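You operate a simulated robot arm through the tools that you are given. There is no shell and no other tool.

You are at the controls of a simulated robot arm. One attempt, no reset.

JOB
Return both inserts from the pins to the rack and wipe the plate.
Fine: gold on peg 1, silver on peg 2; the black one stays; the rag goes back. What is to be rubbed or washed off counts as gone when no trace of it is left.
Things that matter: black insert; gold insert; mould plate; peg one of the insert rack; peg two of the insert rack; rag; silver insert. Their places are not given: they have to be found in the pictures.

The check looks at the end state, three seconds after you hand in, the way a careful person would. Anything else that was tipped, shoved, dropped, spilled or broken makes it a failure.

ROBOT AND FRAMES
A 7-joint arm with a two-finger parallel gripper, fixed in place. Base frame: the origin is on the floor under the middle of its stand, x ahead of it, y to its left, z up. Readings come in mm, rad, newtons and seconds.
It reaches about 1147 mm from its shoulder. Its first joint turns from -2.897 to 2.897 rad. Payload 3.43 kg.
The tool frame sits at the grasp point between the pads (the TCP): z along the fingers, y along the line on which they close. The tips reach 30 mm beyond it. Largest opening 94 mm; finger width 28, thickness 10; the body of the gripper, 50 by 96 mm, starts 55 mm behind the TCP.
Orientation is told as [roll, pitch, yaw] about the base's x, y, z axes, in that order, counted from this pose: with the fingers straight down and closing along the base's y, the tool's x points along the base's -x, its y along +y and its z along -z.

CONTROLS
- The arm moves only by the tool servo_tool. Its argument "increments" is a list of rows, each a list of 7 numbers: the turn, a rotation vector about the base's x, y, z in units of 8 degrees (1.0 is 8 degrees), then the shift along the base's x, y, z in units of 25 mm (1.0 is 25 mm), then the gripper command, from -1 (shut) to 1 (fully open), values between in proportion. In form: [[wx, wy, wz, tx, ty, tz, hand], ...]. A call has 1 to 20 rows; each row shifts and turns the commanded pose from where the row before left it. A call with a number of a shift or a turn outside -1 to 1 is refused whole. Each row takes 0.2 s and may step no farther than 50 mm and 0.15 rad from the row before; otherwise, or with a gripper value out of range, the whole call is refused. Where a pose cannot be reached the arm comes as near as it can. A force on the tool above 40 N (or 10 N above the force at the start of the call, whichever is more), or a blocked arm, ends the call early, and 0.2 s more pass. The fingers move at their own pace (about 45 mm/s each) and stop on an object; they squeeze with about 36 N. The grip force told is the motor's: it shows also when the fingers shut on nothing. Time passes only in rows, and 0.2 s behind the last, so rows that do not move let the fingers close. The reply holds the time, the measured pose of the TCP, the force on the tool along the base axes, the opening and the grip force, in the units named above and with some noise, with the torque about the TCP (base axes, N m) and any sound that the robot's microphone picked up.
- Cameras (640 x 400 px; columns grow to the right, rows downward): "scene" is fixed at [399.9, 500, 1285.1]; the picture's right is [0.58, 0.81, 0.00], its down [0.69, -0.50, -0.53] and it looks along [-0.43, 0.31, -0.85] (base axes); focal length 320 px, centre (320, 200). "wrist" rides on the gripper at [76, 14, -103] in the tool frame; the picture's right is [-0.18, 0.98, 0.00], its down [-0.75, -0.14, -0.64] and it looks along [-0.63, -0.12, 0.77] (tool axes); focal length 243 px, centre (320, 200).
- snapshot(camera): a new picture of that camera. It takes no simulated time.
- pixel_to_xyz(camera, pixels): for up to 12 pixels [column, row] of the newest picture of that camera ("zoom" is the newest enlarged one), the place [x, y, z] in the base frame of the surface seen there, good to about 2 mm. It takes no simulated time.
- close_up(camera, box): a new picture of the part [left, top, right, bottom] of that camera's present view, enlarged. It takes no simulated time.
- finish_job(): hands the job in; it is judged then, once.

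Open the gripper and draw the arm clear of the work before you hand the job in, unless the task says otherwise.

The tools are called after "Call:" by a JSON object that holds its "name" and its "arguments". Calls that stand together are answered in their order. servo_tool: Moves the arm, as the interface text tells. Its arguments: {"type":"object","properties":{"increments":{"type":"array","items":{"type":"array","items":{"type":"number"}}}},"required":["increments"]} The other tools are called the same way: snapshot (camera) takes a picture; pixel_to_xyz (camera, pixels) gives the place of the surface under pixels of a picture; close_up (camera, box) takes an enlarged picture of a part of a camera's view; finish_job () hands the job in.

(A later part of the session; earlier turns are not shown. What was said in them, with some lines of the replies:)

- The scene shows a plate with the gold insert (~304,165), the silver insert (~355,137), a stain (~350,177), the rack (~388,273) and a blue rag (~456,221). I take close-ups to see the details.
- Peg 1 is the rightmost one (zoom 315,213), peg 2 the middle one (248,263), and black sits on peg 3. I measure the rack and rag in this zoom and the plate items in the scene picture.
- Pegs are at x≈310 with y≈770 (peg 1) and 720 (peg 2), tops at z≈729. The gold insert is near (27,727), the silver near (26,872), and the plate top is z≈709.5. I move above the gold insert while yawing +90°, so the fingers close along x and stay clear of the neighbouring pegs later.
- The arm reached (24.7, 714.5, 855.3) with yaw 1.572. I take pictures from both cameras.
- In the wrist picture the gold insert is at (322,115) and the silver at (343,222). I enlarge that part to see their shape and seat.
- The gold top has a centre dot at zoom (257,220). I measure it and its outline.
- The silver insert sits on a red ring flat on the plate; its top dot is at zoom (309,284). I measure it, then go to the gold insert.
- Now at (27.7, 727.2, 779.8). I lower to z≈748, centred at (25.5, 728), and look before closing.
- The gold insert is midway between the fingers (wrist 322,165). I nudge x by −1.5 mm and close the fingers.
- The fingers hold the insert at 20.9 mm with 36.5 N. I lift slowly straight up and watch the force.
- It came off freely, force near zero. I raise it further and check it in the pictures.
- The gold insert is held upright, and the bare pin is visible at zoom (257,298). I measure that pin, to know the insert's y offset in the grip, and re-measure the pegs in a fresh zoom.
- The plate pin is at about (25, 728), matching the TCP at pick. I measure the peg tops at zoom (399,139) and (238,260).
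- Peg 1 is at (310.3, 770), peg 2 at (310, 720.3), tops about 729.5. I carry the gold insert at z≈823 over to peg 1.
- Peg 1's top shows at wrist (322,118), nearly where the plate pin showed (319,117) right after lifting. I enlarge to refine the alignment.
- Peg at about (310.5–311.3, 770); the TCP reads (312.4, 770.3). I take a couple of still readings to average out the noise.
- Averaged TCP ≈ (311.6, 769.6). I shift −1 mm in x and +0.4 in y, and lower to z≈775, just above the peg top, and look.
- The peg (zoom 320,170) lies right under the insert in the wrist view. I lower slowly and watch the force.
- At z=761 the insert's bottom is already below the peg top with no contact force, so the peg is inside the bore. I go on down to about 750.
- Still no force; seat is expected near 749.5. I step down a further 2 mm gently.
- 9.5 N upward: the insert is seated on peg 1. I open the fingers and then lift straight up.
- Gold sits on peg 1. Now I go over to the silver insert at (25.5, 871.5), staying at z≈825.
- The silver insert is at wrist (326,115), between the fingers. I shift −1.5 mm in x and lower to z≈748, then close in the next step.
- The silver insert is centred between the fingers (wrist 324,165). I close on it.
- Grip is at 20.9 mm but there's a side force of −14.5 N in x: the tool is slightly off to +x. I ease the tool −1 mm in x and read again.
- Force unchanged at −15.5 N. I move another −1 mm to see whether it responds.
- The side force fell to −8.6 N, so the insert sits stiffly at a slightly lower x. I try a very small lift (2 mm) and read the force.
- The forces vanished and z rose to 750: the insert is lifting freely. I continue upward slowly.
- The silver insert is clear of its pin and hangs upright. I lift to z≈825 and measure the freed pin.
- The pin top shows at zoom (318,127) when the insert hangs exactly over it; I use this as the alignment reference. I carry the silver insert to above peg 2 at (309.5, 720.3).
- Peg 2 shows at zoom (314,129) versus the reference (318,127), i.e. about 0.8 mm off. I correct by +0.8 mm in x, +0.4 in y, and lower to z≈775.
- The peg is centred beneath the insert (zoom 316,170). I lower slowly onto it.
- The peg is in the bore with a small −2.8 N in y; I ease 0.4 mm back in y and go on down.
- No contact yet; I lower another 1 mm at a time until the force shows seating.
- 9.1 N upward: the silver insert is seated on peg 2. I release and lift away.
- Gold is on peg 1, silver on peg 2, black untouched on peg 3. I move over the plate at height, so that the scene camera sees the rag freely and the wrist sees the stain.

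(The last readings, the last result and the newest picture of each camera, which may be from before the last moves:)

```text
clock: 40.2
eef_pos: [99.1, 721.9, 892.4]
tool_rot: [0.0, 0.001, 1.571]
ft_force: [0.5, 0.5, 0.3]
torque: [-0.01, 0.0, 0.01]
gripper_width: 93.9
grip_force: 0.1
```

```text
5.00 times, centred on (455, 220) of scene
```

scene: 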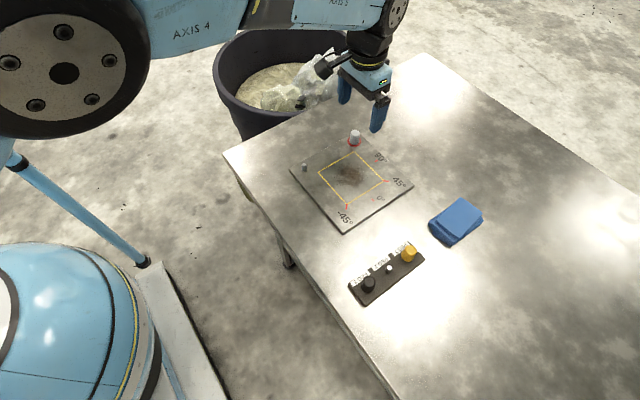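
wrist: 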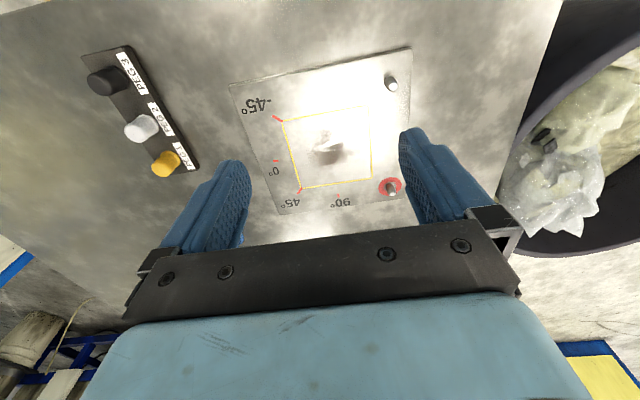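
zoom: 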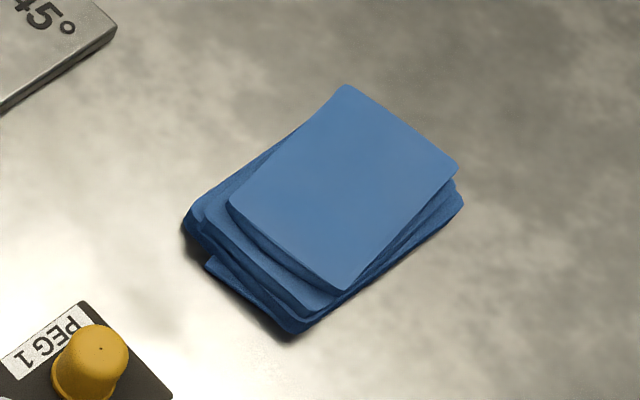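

The rag is a folded stack. I measure its outline and layers in this zoom.

Call:
{"name": "pixel_to_xyz", "arguments": {"camera": "zoom", "pixels": [[346, 88], [455, 165], [345, 287], [232, 205], [340, 190], [187, 222], [300, 330], [462, 200], [210, 262], [240, 250], [300, 290], [330, 310]]}}

Call:
{"name": "close_up", "arguments": {"camera": "scene", "box": [290, 130, 420, 235]}}

Call:
{"name": "close_up", "arguments": {"camera": "wrist", "box": [220, 60, 420, 220]}}

```text
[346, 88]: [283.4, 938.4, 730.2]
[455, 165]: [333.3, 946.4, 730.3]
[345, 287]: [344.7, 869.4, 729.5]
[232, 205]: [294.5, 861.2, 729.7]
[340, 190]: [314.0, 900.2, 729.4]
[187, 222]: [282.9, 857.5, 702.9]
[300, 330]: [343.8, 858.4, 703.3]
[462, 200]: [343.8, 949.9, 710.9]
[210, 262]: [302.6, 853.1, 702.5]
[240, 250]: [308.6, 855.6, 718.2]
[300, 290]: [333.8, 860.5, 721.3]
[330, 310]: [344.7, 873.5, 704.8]
```

```text
3.81 times, centred on (355, 182) of scene
```

zoom: 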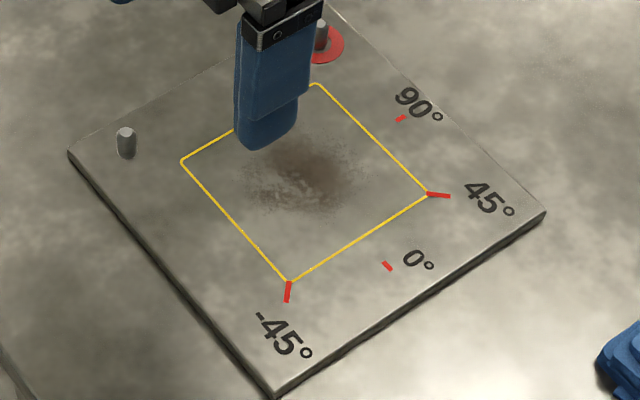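

```text
2.50 times, centred on (320, 140) of wrist
```

zoom: 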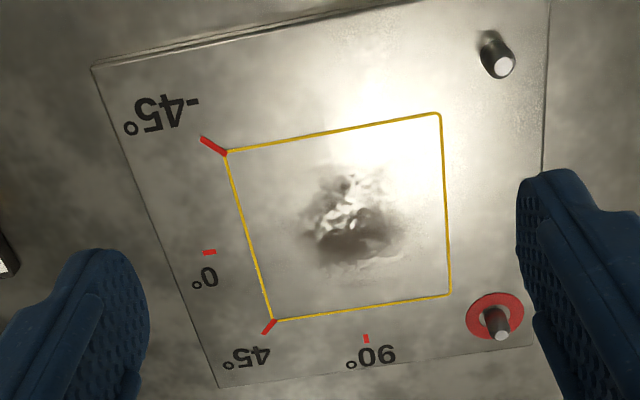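

The rag's top layer has corners (283,938), (333,946), (345,869), (295,861) at z≈730; the lower layers span about x 283–344, y 857–950. Centre ≈ (314, 903). I measure the stain and the table height before going to the rag.

Call:
{"name": "pixel_to_xyz", "arguments": {"camera": "zoom", "pixels": [[300, 200], [345, 165], [415, 250], [350, 265], [380, 170], [225, 152], [438, 114], [450, 295], [272, 321], [497, 322], [500, 66], [330, 290]]}}

Call:
{"name": "pixel_to_xyz", "arguments": {"camera": "scene", "pixels": [[420, 235], [440, 260], [480, 240], [500, 220], [450, 190], [350, 300]]}}

```text
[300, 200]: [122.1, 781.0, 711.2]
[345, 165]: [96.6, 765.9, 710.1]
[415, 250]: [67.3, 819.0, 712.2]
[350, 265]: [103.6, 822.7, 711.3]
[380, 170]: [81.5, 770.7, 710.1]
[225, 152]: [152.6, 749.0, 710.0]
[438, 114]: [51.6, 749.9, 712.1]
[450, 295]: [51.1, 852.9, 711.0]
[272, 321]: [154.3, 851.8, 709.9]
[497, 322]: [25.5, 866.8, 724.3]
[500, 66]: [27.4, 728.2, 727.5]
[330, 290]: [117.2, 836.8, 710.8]
```

```text
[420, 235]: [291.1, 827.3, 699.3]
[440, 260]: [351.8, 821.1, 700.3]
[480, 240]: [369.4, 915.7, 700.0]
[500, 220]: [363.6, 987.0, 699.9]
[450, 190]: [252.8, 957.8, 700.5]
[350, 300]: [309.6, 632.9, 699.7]
```

The table is z=700, the plate z=710 and the rag 30 mm thick; the stain spans about x 65–122, y 765–825. I move above the rag at (313.8, 903.5, 830).

Call:
{"name": "servo_tool", "arguments": {"increments": [[0, 0, 0, 0.856, 0.732, -0.25, 1], [0, 0, 0, 0.856, 0.732, -0.25, 1], [0, 0, 0, 0.856, 0.732, -0.25, 1], [0, 0, 0, 0.856, 0.732, -0.25, 1], [0, 0, 0, 0.856, 0.732, -0.25, 1], [0, 0, 0, 0.856, 0.732, -0.25, 1], [0, 0, 0, 0.856, 0.732, -0.25, 1], [0, 0, 0, 0.856, 0.732, -0.25, 1], [0, 0, 0, 0.856, 0.732, -0.25, 1], [0, 0, 0, 0.856, 0.732, -0.25, 1], [0, 0, 0, 0, 0, 0, 1]]}}

Call:
{"name": "snapshot", "arguments": {"camera": "wrist"}}

Call:
{"name": "close_up", "arguments": {"camera": "scene", "box": [290, 130, 420, 235]}}

```text
clock: 42.6
eef_pos: [313.8, 904.9, 829.9]
tool_rot: [-0.001, 0.0, 1.571]
ft_force: [-1.0, -1.4, 0.2]
torque: [0.0, -0.01, -0.02]
gripper_width: 94.2
grip_force: 0.0
```

```text
taken
```

wrist: 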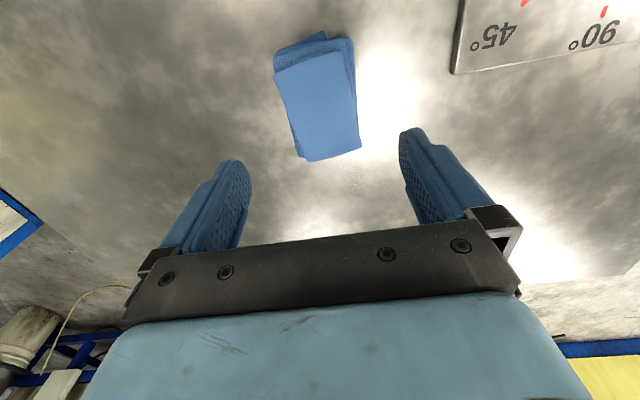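

```text
3.81 times, centred on (355, 182) of scene
```

zoom: 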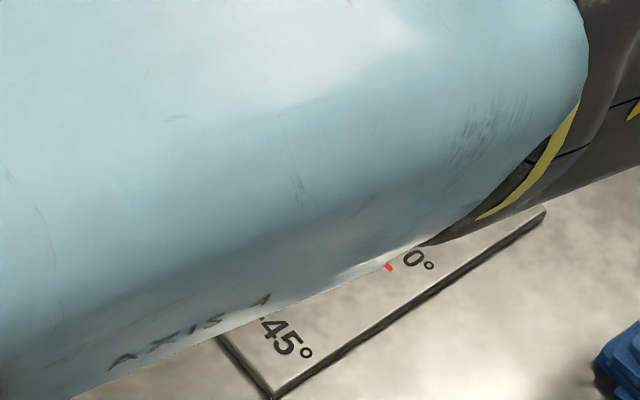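

The rag shows at wrist (317,95), between the fingers. I check its sides from this view for centring.

Call:
{"name": "pixel_to_xyz", "arguments": {"camera": "wrist", "pixels": [[277, 72], [307, 160], [359, 147], [340, 55], [318, 110], [353, 42], [276, 52], [300, 157], [285, 105], [355, 100]]}}

Call:
{"name": "close_up", "arguments": {"camera": "wrist", "box": [250, 20, 390, 170]}}

```text
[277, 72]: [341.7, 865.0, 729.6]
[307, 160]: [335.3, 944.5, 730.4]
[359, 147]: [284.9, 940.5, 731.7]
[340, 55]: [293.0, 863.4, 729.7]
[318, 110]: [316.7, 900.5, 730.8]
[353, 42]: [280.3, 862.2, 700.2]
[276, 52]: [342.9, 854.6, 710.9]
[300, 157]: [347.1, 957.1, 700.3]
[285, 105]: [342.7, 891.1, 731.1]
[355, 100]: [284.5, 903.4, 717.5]
```

```text
2.67 times, centred on (320, 95) of wrist
```

zoom: 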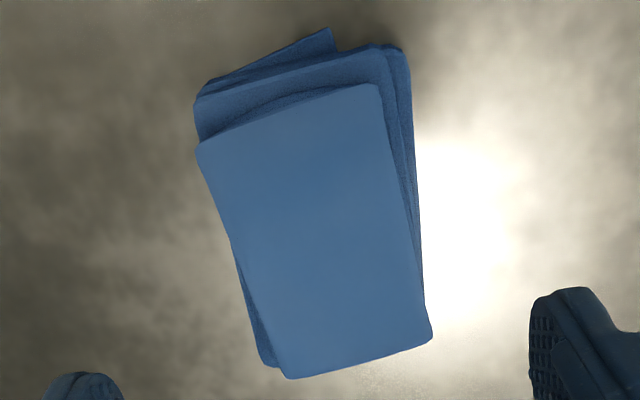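

The rag lies well between the fingers. I lower to z≈738 (tips 8 mm above the table) and close gently.

Call:
{"name": "servo_tool", "arguments": {"increments": [[0, 0, 0, 0, 0, -1, 1], [0, 0, 0, 0, 0, -1, 1], [0, 0, 0, 0, 0, -0.8, 1], [0, 0, 0, 0, 0, -0.6, 1], [0, 0, 0, 0, 0, -0.28, 1], [0, 0, 0, 0, 0, 0, 1]]}}

Call:
{"name": "snapshot", "arguments": {"camera": "wrist"}}

```text
clock: 44.0
eef_pos: [313.1, 904.3, 737.7]
tool_rot: [-0.001, 0.001, 1.569]
ft_force: [-0.2, 0.5, 0.1]
torque: [0.02, 0.01, 0.0]
gripper_width: 94.1
grip_force: 0.1
```

```text
taken
```

wrist: 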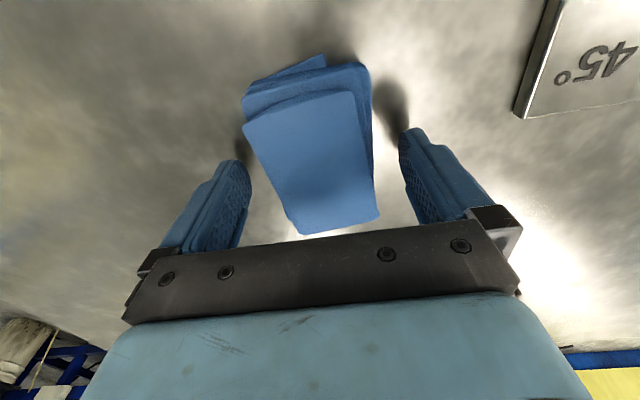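

The fingers stand on both sides of the rag at the right height. I close on it.

Call:
{"name": "servo_tool", "arguments": {"increments": [[0, 0, 0, 0, 0, 0, 0.6], [0, 0, 0, 0, 0, 0, 0.3], [0, 0, 0, 0, 0, 0, 0], [0, 0, 0, 0, 0, 0, -1], [0, 0, 0, 0, 0, 0, -1], [0, 0, 0, 0, 0, 0, -1], [0, 0, 0, 0, 0, 0, -1]]}}

Call:
{"name": "snapshot", "arguments": {"camera": "wrist"}}

```text
clock: 45.6
eef_pos: [313.2, 903.5, 737.8]
tool_rot: [-0.001, 0.001, 1.569]
ft_force: [-0.1, 0.5, -0.3]
torque: [0.04, -0.05, 0.04]
gripper_width: 58.3
grip_force: 35.6
```

```text
taken
```

wrist: 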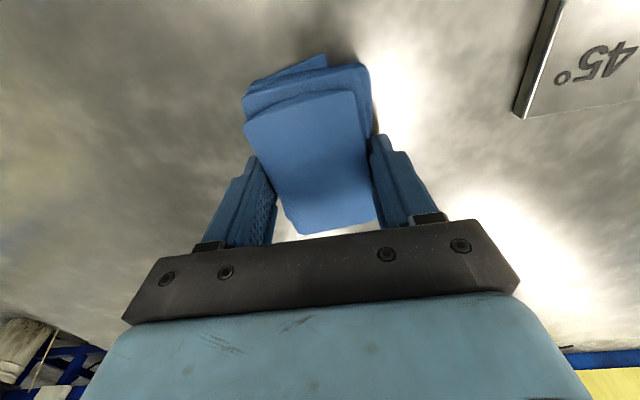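

The rag is gripped at 58 mm. I lift it and check that it hangs level.

Call:
{"name": "servo_tool", "arguments": {"increments": [[0, 0, 0, 0, 0, 0.3, -1], [0, 0, 0, 0, 0, 0.6, -1], [0, 0, 0, 0, 0, 0.8, -1], [0, 0, 0, 0, 0, 0.8, -1], [0, 0, 0, 0, 0, 0.5, -1], [0, 0, 0, 0, 0, 0, -1]]}}

Call:
{"name": "snapshot", "arguments": {"camera": "wrist"}}

Call:
{"name": "snapshot", "arguments": {"camera": "scene"}}

```text
clock: 47.0
eef_pos: [314.9, 905.8, 813.1]
tool_rot: [0.001, -0.001, 1.57]
ft_force: [-0.2, -0.2, -0.5]
torque: [0.02, 0.01, 0.0]
gripper_width: 57.7
grip_force: 36.0
```

```text
taken
```

wrist: 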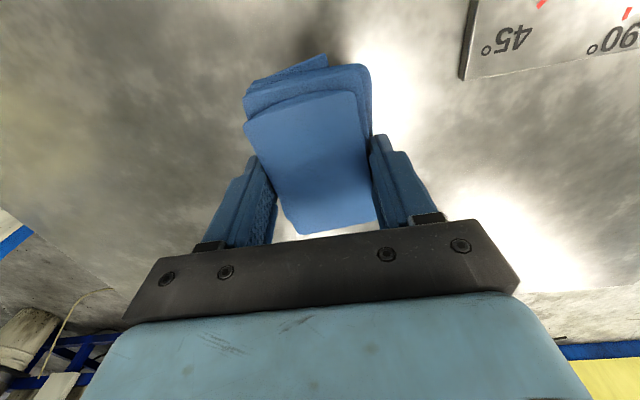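

```text
taken
```

scene: 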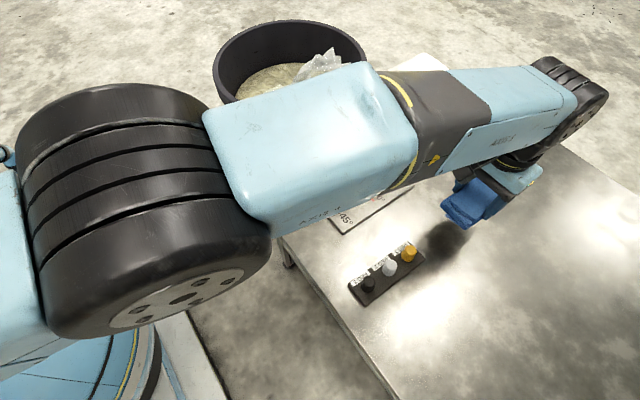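

The rag is held firmly and level. I carry it over the plate to (102, 800) at this height.

Call:
{"name": "servo_tool", "arguments": {"increments": [[0, 0, 0, -0.5, -0.3, 0, -1], [0, 0, 0, -0.8, -0.4, 0, -1], [0, 0, 0, -0.8, -0.4, 0, -1], [0, 0, 0, -0.8, -0.4, 0, -1], [0, 0, 0, -0.8, -0.4, 0, -1], [0, 0, 0, -0.8, -0.4, 0, -1], [0, 0, 0, -0.8, -0.4, 0, -1], [0, 0, 0, -0.8, -0.4, 0, -1], [0, 0, 0, -0.8, -0.4, 0, -1], [0, 0, 0, -0.8, -0.4, 0, -1], [0, 0, 0, -0.75, -0.24, 0, -1], [0, 0, 0, 0, 0, 0, -1]]}}

Call:
{"name": "snapshot", "arguments": {"camera": "wrist"}}

Call:
{"name": "close_up", "arguments": {"camera": "scene", "box": [270, 100, 430, 240]}}

```text
clock: 49.6
eef_pos: [101.7, 801.0, 811.7]
tool_rot: [-0.001, -0.002, 1.571]
ft_force: [-0.4, 0.6, -1.1]
torque: [-0.02, 0.02, -0.02]
gripper_width: 57.0
grip_force: 36.1
```

```text
taken
```

wrist: 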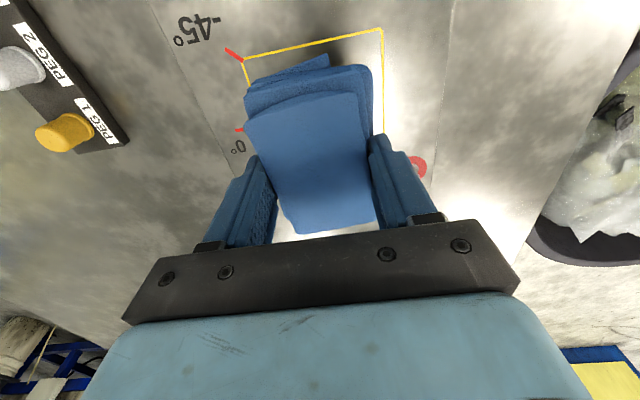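

```text
2.86 times, centred on (350, 170) of scene
```

zoom: 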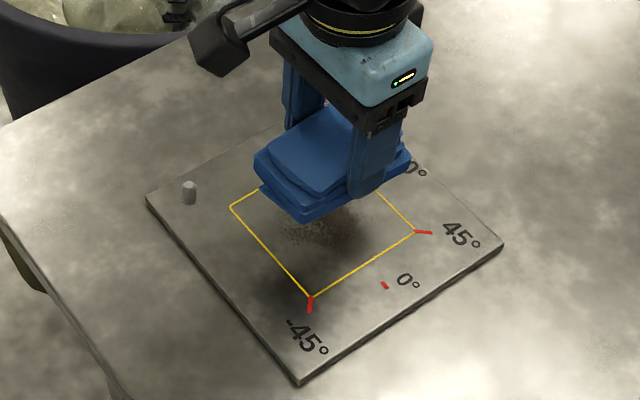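

Over the stain. I lower to just above the plate (z≈751), then step down until light contact.

Call:
{"name": "servo_tool", "arguments": {"increments": [[0, 0, 0, 0, 0, -0.8, -1], [0, 0, 0, 0, 0, -0.8, -1], [0, 0, 0, 0, 0, -0.6, -1], [0, 0, 0, 0, 0, -0.26, -1], [0, 0, 0, 0, 0, 0, -1]]}}

Call:
{"name": "servo_tool", "arguments": {"increments": [[0, 0, 0, 0, 0, -0.05, -1], [0, 0, 0, 0, 0, -0.05, -1], [0, 0, 0, 0, 0, 0, -1]]}}

```text
clock: 50.8
eef_pos: [103.2, 799.9, 750.4]
tool_rot: [-0.001, -0.001, 1.571]
ft_force: [1.0, 0.2, -0.6]
torque: [0.01, -0.02, 0.02]
gripper_width: 57.2
grip_force: 35.8
```

```text
clock: 51.6
eef_pos: [101.8, 799.4, 748.8]
tool_rot: [-0.001, 0.0, 1.571]
ft_force: [-0.5, -0.8, -1.2]
torque: [0.02, 0.0, 0.01]
gripper_width: 57.1
grip_force: 35.6
```

No contact yet at z≈748.6. I step down 1 mm at a time.

Call:
{"name": "servo_tool", "arguments": {"increments": [[0, 0, 0, 0, 0, -0.04, -1], [0, 0, 0, 0, 0, 0, -1]]}}

Call:
{"name": "servo_tool", "arguments": {"increments": [[0, 0, 0, 0, 0, -0.03, -1], [0, 0, 0, 0, 0, 0, -1]]}}

```text
clock: 52.2
eef_pos: [102.3, 799.6, 747.2]
tool_rot: [-0.001, 0.0, 1.571]
ft_force: [-0.2, 0.1, 0.3]
torque: [-0.02, 0.01, 0.03]
gripper_width: 57.2
grip_force: 36.2
```

```text
clock: 52.8
eef_pos: [103.4, 801.4, 747.6]
tool_rot: [-0.001, 0.001, 1.572]
ft_force: [-0.4, -2.5, 7.2]
torque: [-0.19, -0.03, 0.05]
gripper_width: 56.8
grip_force: 36.3
```

Contact with 7.2 N. I press slightly more and start rubbing: along y at x≈102, then at x≈82.

Call:
{"name": "servo_tool", "arguments": {"increments": [[0, 0, 0, 0, 0.5, -0.015, -1], [0, 0, 0, 0, 0.5, 0, -1], [0, 0, 0, 0, -0.5, 0, -1], [0, 0, 0, 0, -0.5, 0, -1], [0, 0, 0, 0, -0.5, 0, -1], [0, 0, 0, 0, -0.5, 0, -1], [0, 0, 0, 0, 0.5, 0, -1], [0, 0, 0, 0, 0.5, 0, -1], [0, 0, 0, -0.4, 0, 0, -1], [0, 0, 0, -0.4, 0, 0, -1], [0, 0, 0, 0, 0.5, 0, -1], [0, 0, 0, 0, 0.5, 0, -1], [0, 0, 0, 0, -0.5, 0, -1], [0, 0, 0, 0, -0.5, 0, -1], [0, 0, 0, 0, -0.5, 0, -1], [0, 0, 0, 0, -0.5, 0, -1], [0, 0, 0, 0, 0.5, 0, -1], [0, 0, 0, 0, 0.5, 0, -1]]}}

Call:
{"name": "snapshot", "arguments": {"camera": "wrist"}}

Call:
{"name": "close_up", "arguments": {"camera": "scene", "box": [270, 100, 430, 240]}}

```text
clock: 56.6
eef_pos: [81.8, 799.9, 746.8]
tool_rot: [-0.001, 0.001, 1.57]
ft_force: [-0.1, -14.2, 30.0]
torque: [-0.68, -0.04, -0.03]
gripper_width: 56.9
grip_force: 36.1
```

```text
taken
```

wrist: 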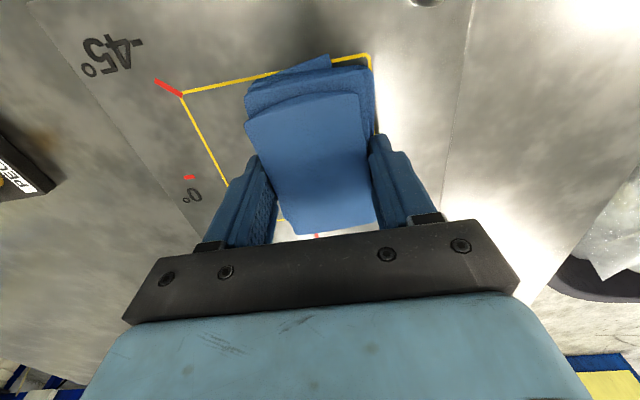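

```text
2.86 times, centred on (350, 170) of scene
```

zoom: 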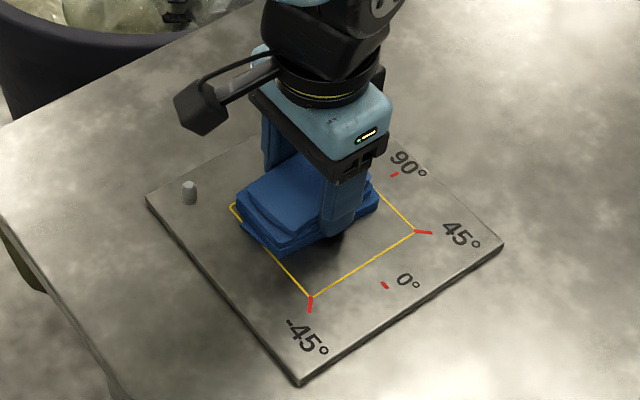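

The force rose to 30 N, so I ease up by about 0.6 mm. The plate hasn't moved; I rub on along x and at x≈125.

Call:
{"name": "servo_tool", "arguments": {"increments": [[0, 0, 0, 0, 0, 0.025, -1], [0, 0, 0, 0.5, 0, 0, -1], [0, 0, 0, 0.5, 0, 0, -1], [0, 0, 0, 0.5, 0, 0, -1], [0, 0, 0, 0.2, 0, 0, -1], [0, 0, 0, 0, 0.5, 0, -1], [0, 0, 0, 0, 0.5, 0, -1], [0, 0, 0, 0, -0.5, 0, -1], [0, 0, 0, 0, -0.5, 0, -1], [0, 0, 0, 0, -0.5, 0, -1], [0, 0, 0, 0, -0.5, 0, -1], [0, 0, 0, 0, 0.5, 0, -1], [0, 0, 0, 0, 0.5, 0, -1]]}}

```text
clock: 59.4
eef_pos: [125.8, 801.2, 747.5]
tool_rot: [0.002, -0.001, 1.572]
ft_force: [0.0, -1.7, 4.4]
torque: [-0.19, -0.06, -0.02]
gripper_width: 57.2
grip_force: 36.0
```

Force now 4.4 N. I press 0.3 mm more and make strokes along x at y≈785, 800 and 815.

Call:
{"name": "servo_tool", "arguments": {"increments": [[0, 0, 0, -0.5, 0, -0.012, -1], [0, 0, 0, -0.5, 0, 0, -1], [0, 0, 0, -0.5, 0, 0, -1], [0, 0, 0, -0.3, 0, 0, -1], [0, 0, 0, 0, 0.6, 0, -1], [0, 0, 0, 0.5, 0, 0, -1], [0, 0, 0, 0.5, 0, 0, -1], [0, 0, 0, 0.5, 0, 0, -1], [0, 0, 0, 0.3, 0, 0, -1], [0, 0, 0, 0, -0.6, 0, -1], [0, 0, 0, 0, -0.6, 0, -1], [0, 0, 0, -0.5, 0, 0, -1], [0, 0, 0, -0.5, 0, 0, -1], [0, 0, 0, -0.5, 0, 0, -1], [0, 0, 0, -0.3, 0, 0, -1], [0, 0, 0, 0.45, 0.3, 0, -1], [0, 0, 0, 0.45, 0.3, 0, -1]]}}

```text
clock: 63.0
eef_pos: [103.4, 799.0, 747.1]
tool_rot: [-0.001, 0.001, 1.57]
ft_force: [-4.5, -1.9, 12.2]
torque: [-0.11, 0.12, -0.16]
gripper_width: 56.8
grip_force: 36.1
```

12 N contact held. I lift the rag well up and look at the plate.

Call:
{"name": "servo_tool", "arguments": {"increments": [[0, 0, 0, 0, 0, 0.3, -1], [0, 0, 0, 0, 0, 0.9, -1], [0, 0, 0, 0, 0, 0.9, -1], [0, 0, 0, 0, 0, 0.9, -1], [0, 0, 0, 0, 0.5, 0.9, -1], [0, 0, 0, 0, 0.8, 0.9, -1], [0, 0, 0, 0, 0.8, 0, -1], [0, 0, 0, 0, 0, 0, -1]]}}

Call:
{"name": "snapshot", "arguments": {"camera": "scene"}}

Call:
{"name": "close_up", "arguments": {"camera": "scene", "box": [290, 130, 420, 235]}}

Call:
{"name": "snapshot", "arguments": {"camera": "wrist"}}

```text
clock: 64.8
eef_pos: [102.3, 853.0, 867.2]
tool_rot: [-0.001, 0.001, 1.572]
ft_force: [-0.2, -0.7, -0.4]
torque: [-0.03, -0.01, 0.01]
gripper_width: 57.2
grip_force: 36.4
```

```text
taken
```

scene: 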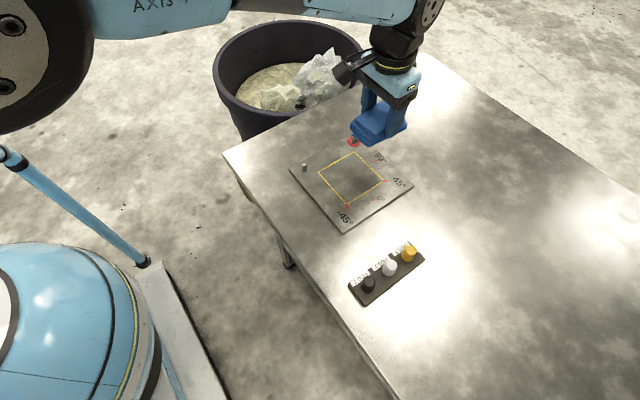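

```text
3.81 times, centred on (355, 182) of scene
```

zoom: 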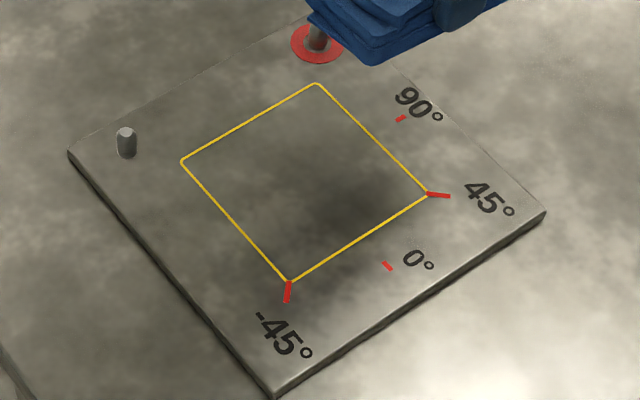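

```text
taken
```

wrist: 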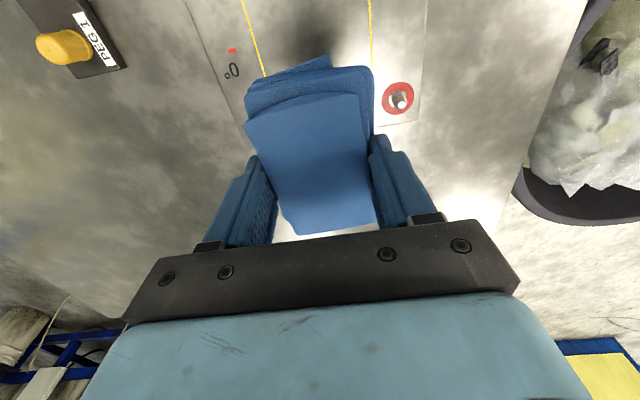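

The brown stain has gone; the dark patch at zoom (350,200) looks like the rag's shadow. I move the rag further off to check the plate without the shadow.

Call:
{"name": "servo_tool", "arguments": {"increments": [[0, 0, 0, 0.2, 0.8, 0, -1], [0, 0, 0, 0.2, 0.8, 0, -1], [0, 0, 0, 0.2, 0.8, 0, -1], [0, 0, 0, 0.2, 0.8, 0, -1], [0, 0, 0, 0, 0, 0, -1]]}}

Call:
{"name": "snapshot", "arguments": {"camera": "scene"}}

Call:
{"name": "close_up", "arguments": {"camera": "scene", "box": [310, 140, 400, 215]}}

```text
clock: 66.0
eef_pos: [121.3, 933.5, 866.7]
tool_rot: [0.0, 0.001, 1.571]
ft_force: [-0.4, 0.0, -1.3]
torque: [0.0, -0.02, -0.04]
gripper_width: 56.9
grip_force: 36.0
```

```text
taken
```

scene: 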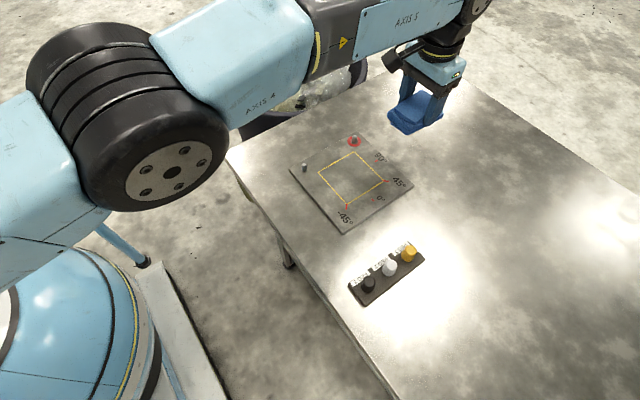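

```text
5.33 times, centred on (355, 178) of scene
```

zoom: 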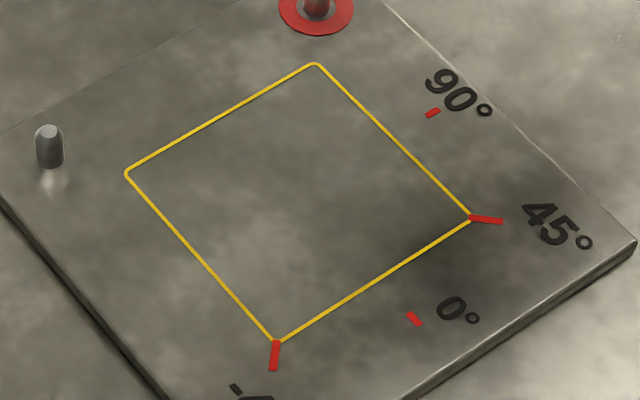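

The square looks clean. I enlarge further to check for faint remnants before putting the rag back.

Call:
{"name": "close_up", "arguments": {"camera": "scene", "box": [325, 150, 365, 190]}}

Call:
{"name": "close_up", "arguments": {"camera": "scene", "box": [345, 160, 395, 205]}}

```text
10.00 times, centred on (345, 170) of scene
```

zoom: 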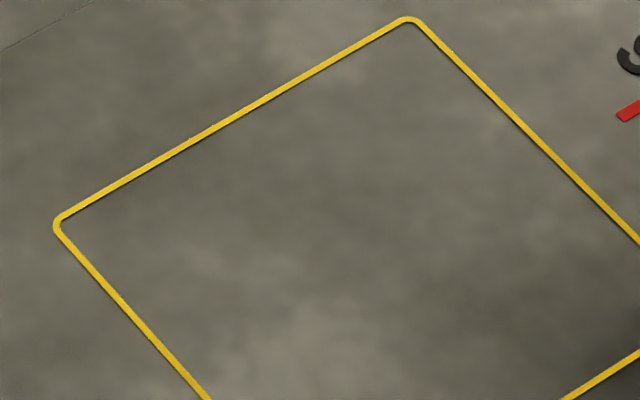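

```text
8.89 times, centred on (370, 182) of scene
```

zoom: 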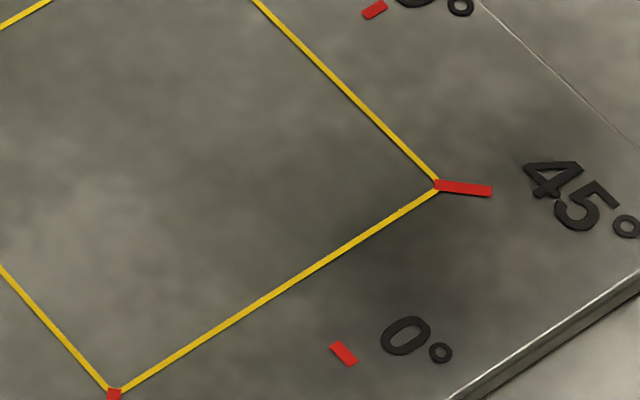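

No trace of the stain remains. I carry the rag back above its original place (313.8, 903.4).

Call:
{"name": "servo_tool", "arguments": {"increments": [[0, 0, 0, 0.85, -0.129, -0.2, -1], [0, 0, 0, 0.85, -0.129, -0.2, -1], [0, 0, 0, 0.85, -0.129, -0.2, -1], [0, 0, 0, 0.85, -0.129, -0.2, -1], [0, 0, 0, 0.85, -0.129, -0.2, -1], [0, 0, 0, 0.85, -0.129, -0.2, -1], [0, 0, 0, 0.85, -0.129, -0.2, -1], [0, 0, 0, 0.85, -0.129, -0.2, -1], [0, 0, 0, 0.85, -0.129, -0.2, -1], [0, 0, 0, 0, 0, -0.2, -1], [0, 0, 0, 0, 0, 0, -1]]}}

Call:
{"name": "servo_tool", "arguments": {"increments": [[0, 0, 0, 0, 0, -0.8, -1], [0, 0, 0, 0, 0, -0.8, -1], [0, 0, 0, 0, 0, -0.8, -1], [0, 0, 0, 0, 0, -0.5, -1], [0, 0, 0, 0, 0, 0, -1]]}}

Call:
{"name": "snapshot", "arguments": {"camera": "wrist"}}

```text
clock: 68.4
eef_pos: [312.8, 902.6, 816.0]
tool_rot: [0.0, 0.001, 1.57]
ft_force: [-0.2, -0.2, -0.8]
torque: [0.01, -0.03, -0.02]
gripper_width: 56.9
grip_force: 36.0
```

```text
clock: 69.6
eef_pos: [313.5, 903.7, 743.3]
tool_rot: [0.0, 0.001, 1.571]
ft_force: [0.7, 0.5, -0.7]
torque: [0.0, 0.01, 0.01]
gripper_width: 57.1
grip_force: 35.8
```

```text
taken
```

wrist: 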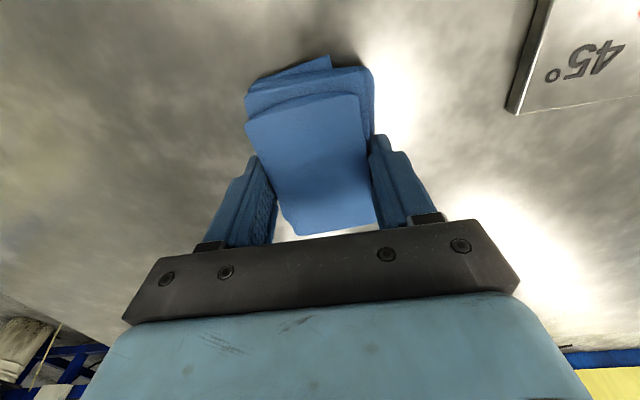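

Rag at z≈744 above its place, unchanged in the grip. I lower to the table until light contact.

Call:
{"name": "servo_tool", "arguments": {"increments": [[0, 0, 0, 0, 0, -0.12, -1], [0, 0, 0, 0, 0, -0.1, -1], [0, 0, 0, 0, 0, 0, -1]]}}

Call:
{"name": "servo_tool", "arguments": {"increments": [[0, 0, 0, 0, 0, -0.04, -1], [0, 0, 0, 0, 0, 0, -1]]}}

```text
clock: 70.4
eef_pos: [313.7, 904.0, 739.0]
tool_rot: [0.0, 0.001, 1.57]
ft_force: [0.0, 0.1, -0.5]
torque: [0.02, -0.01, -0.01]
gripper_width: 56.7
grip_force: 36.0
```

```text
clock: 71.0
eef_pos: [313.2, 904.4, 738.4]
tool_rot: [-0.002, 0.0, 1.571]
ft_force: [0.3, 0.6, -0.2]
torque: [0.01, 0.05, 0.03]
gripper_width: 56.8
grip_force: 36.2
```

Call:
{"name": "servo_tool", "arguments": {"increments": [[0, 0, 0, 0, 0, -0.03, -1], [0, 0, 0, 0, 0, 0, -1]]}}

```text
clock: 71.6
eef_pos: [312.8, 904.1, 737.2]
tool_rot: [0.001, 0.0, 1.571]
ft_force: [-0.1, -0.2, -0.6]
torque: [-0.04, -0.04, 0.0]
gripper_width: 56.9
grip_force: 35.8
```

No contact yet (−0.6 N); I lower another 0.7 mm.

Call:
{"name": "servo_tool", "arguments": {"increments": [[0, 0, 0, 0, 0, -0.03, -1], [0, 0, 0, 0, 0, 0, -1]]}}

```text
clock: 72.2
eef_pos: [313.4, 904.4, 736.5]
tool_rot: [0.001, -0.002, 1.57]
ft_force: [-0.6, 1.6, 5.8]
torque: [-0.05, -0.05, 0.0]
gripper_width: 56.9
grip_force: 35.8
```

The rag touches the table (5.8 N). I open the fingers and rise straight up.

Call:
{"name": "servo_tool", "arguments": {"increments": [[0, 0, 0, 0, 0, 0.015, 0.3], [0, 0, 0, 0, 0, 0, 0.5], [0, 0, 0, 0, 0, 0, 1], [0, 0, 0, 0, 0, 0, 1], [0, 0, 0, 0, 0, 0, 1], [0, 0, 0, 0, 0, 0.5, 1], [0, 0, 0, 0, 0, 1, 1], [0, 0, 0, 0, 0, 1, 1], [0, 0, 0, 0, 0, 1, 1], [0, 0, 0, 0, 0, 1, 1], [0, 0, 0, 0, 0, 1, 1]]}}

Call:
{"name": "snapshot", "arguments": {"camera": "wrist"}}

```text
clock: 74.6
eef_pos: [313.7, 904.3, 875.4]
tool_rot: [0.0, 0.0, 1.571]
ft_force: [0.0, -0.1, -0.7]
torque: [0.01, 0.01, 0.02]
gripper_width: 94.0
grip_force: 0.0
```

```text
taken
```

wrist: 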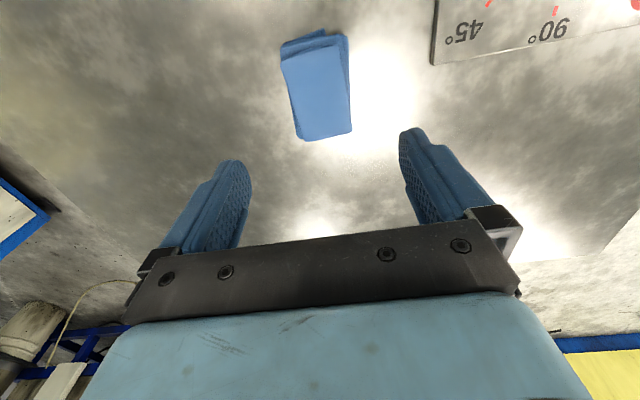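

The rag is back in its place. I draw the arm back to its start region, high above everything, undoing the yaw.

Call:
{"name": "servo_tool", "arguments": {"increments": [[0, 0, 0, -0.3, -0.5, 0.6, 1], [0, 0, -0.66, -0.6, -0.9, 0.6, 1], [0, 0, -0.66, -0.6, -0.9, 0.6, 1], [0, 0, -0.66, -0.6, -0.9, 0.6, 1], [0, 0, -0.66, -0.6, -0.9, 0.6, 1], [0, 0, -0.66, -0.6, -0.9, 0.4, 1], [0, 0, -0.66, -0.6, -0.9, 0, 1], [0, 0, -0.66, -0.6, -0.9, 0, 1], [0, 0, -0.66, -0.6, -0.9, 0, 1], [0, 0, -0.66, -0.6, -0.9, 0, 1], [0, 0, -0.66, -0.6, -0.9, 0, 1], [0, 0, -0.66, -0.6, -0.9, 0, 1], [0, 0, -0.66, -0.6, -0.9, 0, 1], [0, 0, -0.66, -0.6, -0.9, 0, 1], [0, 0, -0.66, -0.6, -0.9, 0, 1], [0, 0, -0.66, -0.6, -0.9, 0, 1], [0, 0, -0.66, -0.6, -0.9, 0, 1], [0, 0, -0.69, -0.6, -0.9, 0, 1], [0, 0, 0, 0, 0, 0, 1]]}}

Call:
{"name": "snapshot", "arguments": {"camera": "scene"}}

Call:
{"name": "close_up", "arguments": {"camera": "scene", "box": [290, 130, 420, 235]}}

Call:
{"name": "close_up", "arguments": {"camera": "scene", "box": [330, 190, 490, 310]}}

```text
clock: 78.6
eef_pos: [51.6, 508.3, 958.4]
tool_rot: [0.0, -0.001, -0.002]
ft_force: [-0.1, 0.2, 0.2]
torque: [0.04, 0.02, 0.01]
gripper_width: 93.9
grip_force: 0.2
```

```text
taken
```

scene: 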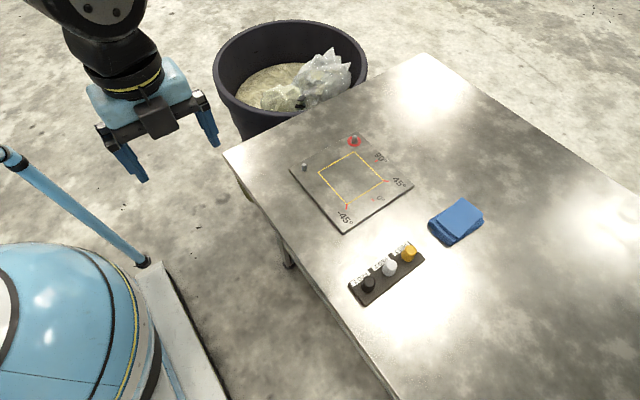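

```text
3.81 times, centred on (355, 182) of scene
```

zoom: 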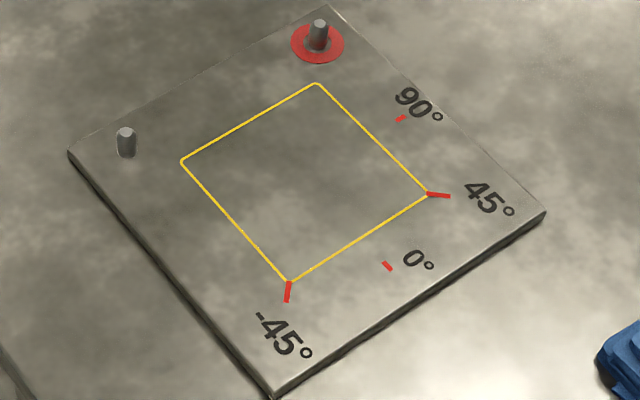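

```text
3.33 times, centred on (410, 250) of scene
```

zoom: 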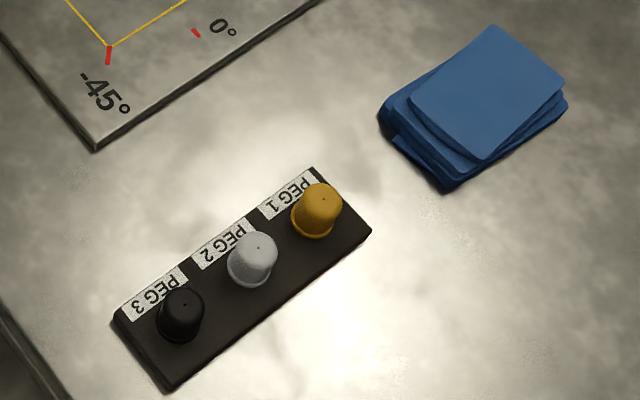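

Everything looks in order: clean plate, rag at its old place, gold on peg 1, silver on peg 2. I check the seating heights of the inserts against the black one.

Call:
{"name": "pixel_to_xyz", "arguments": {"camera": "zoom", "pixels": [[323, 198], [257, 247], [184, 303], [312, 237], [250, 285], [178, 338], [492, 28], [486, 157], [410, 98], [563, 77], [314, 168], [168, 391]]}}

Call:
{"name": "close_up", "arguments": {"camera": "scene", "box": [350, 230, 430, 300]}}

```text
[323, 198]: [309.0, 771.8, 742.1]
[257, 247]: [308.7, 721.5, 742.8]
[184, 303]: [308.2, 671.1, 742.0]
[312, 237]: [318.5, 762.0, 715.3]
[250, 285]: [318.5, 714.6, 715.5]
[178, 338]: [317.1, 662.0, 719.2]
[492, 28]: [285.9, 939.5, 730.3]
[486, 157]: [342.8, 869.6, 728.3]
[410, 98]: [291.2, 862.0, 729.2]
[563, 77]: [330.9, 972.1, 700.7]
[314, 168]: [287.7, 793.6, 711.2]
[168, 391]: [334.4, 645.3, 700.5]
```

```text
5.71 times, centred on (390, 265) of scene
```

zoom: 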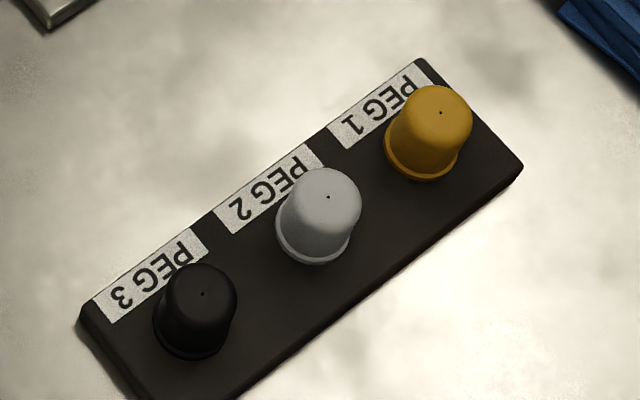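

All three inserts top out at z≈742, so they are fully seated. The rack and plate have not moved, the rag is back, and the gripper is open and clear. I hand the job in.

Call:
{"name": "finish_job", "arguments": {}}

```text
The job is handed in.
```

The job is done and handed in; the verdict from the check hasn't come back to me.

- **Inserts:** gold is on peg 1 and silver on peg 2. Both tops read z≈742, level with the black insert on peg 3, so they are fully seated. The black insert was never touched.
- **Plate:** the brown stain is gone. I found no trace of it in enlarged views with the rag and arm out of the way. The plate did not move. The red ring around one pin looked like a printed mark, so I left it.
- **Rag:** it is back in its original place, to within about 2 mm.
- **Arm:** the gripper is open and the arm is back near its starting position, clear of the table.

The press force peaked at about 30 N during the first wiping strokes, below the 40 N limit. I eased it to roughly 4–12 N for the rest. Closing on the silver insert gave a side force of about 15 N until I re-centred the fingers, and it then lifted off freely.
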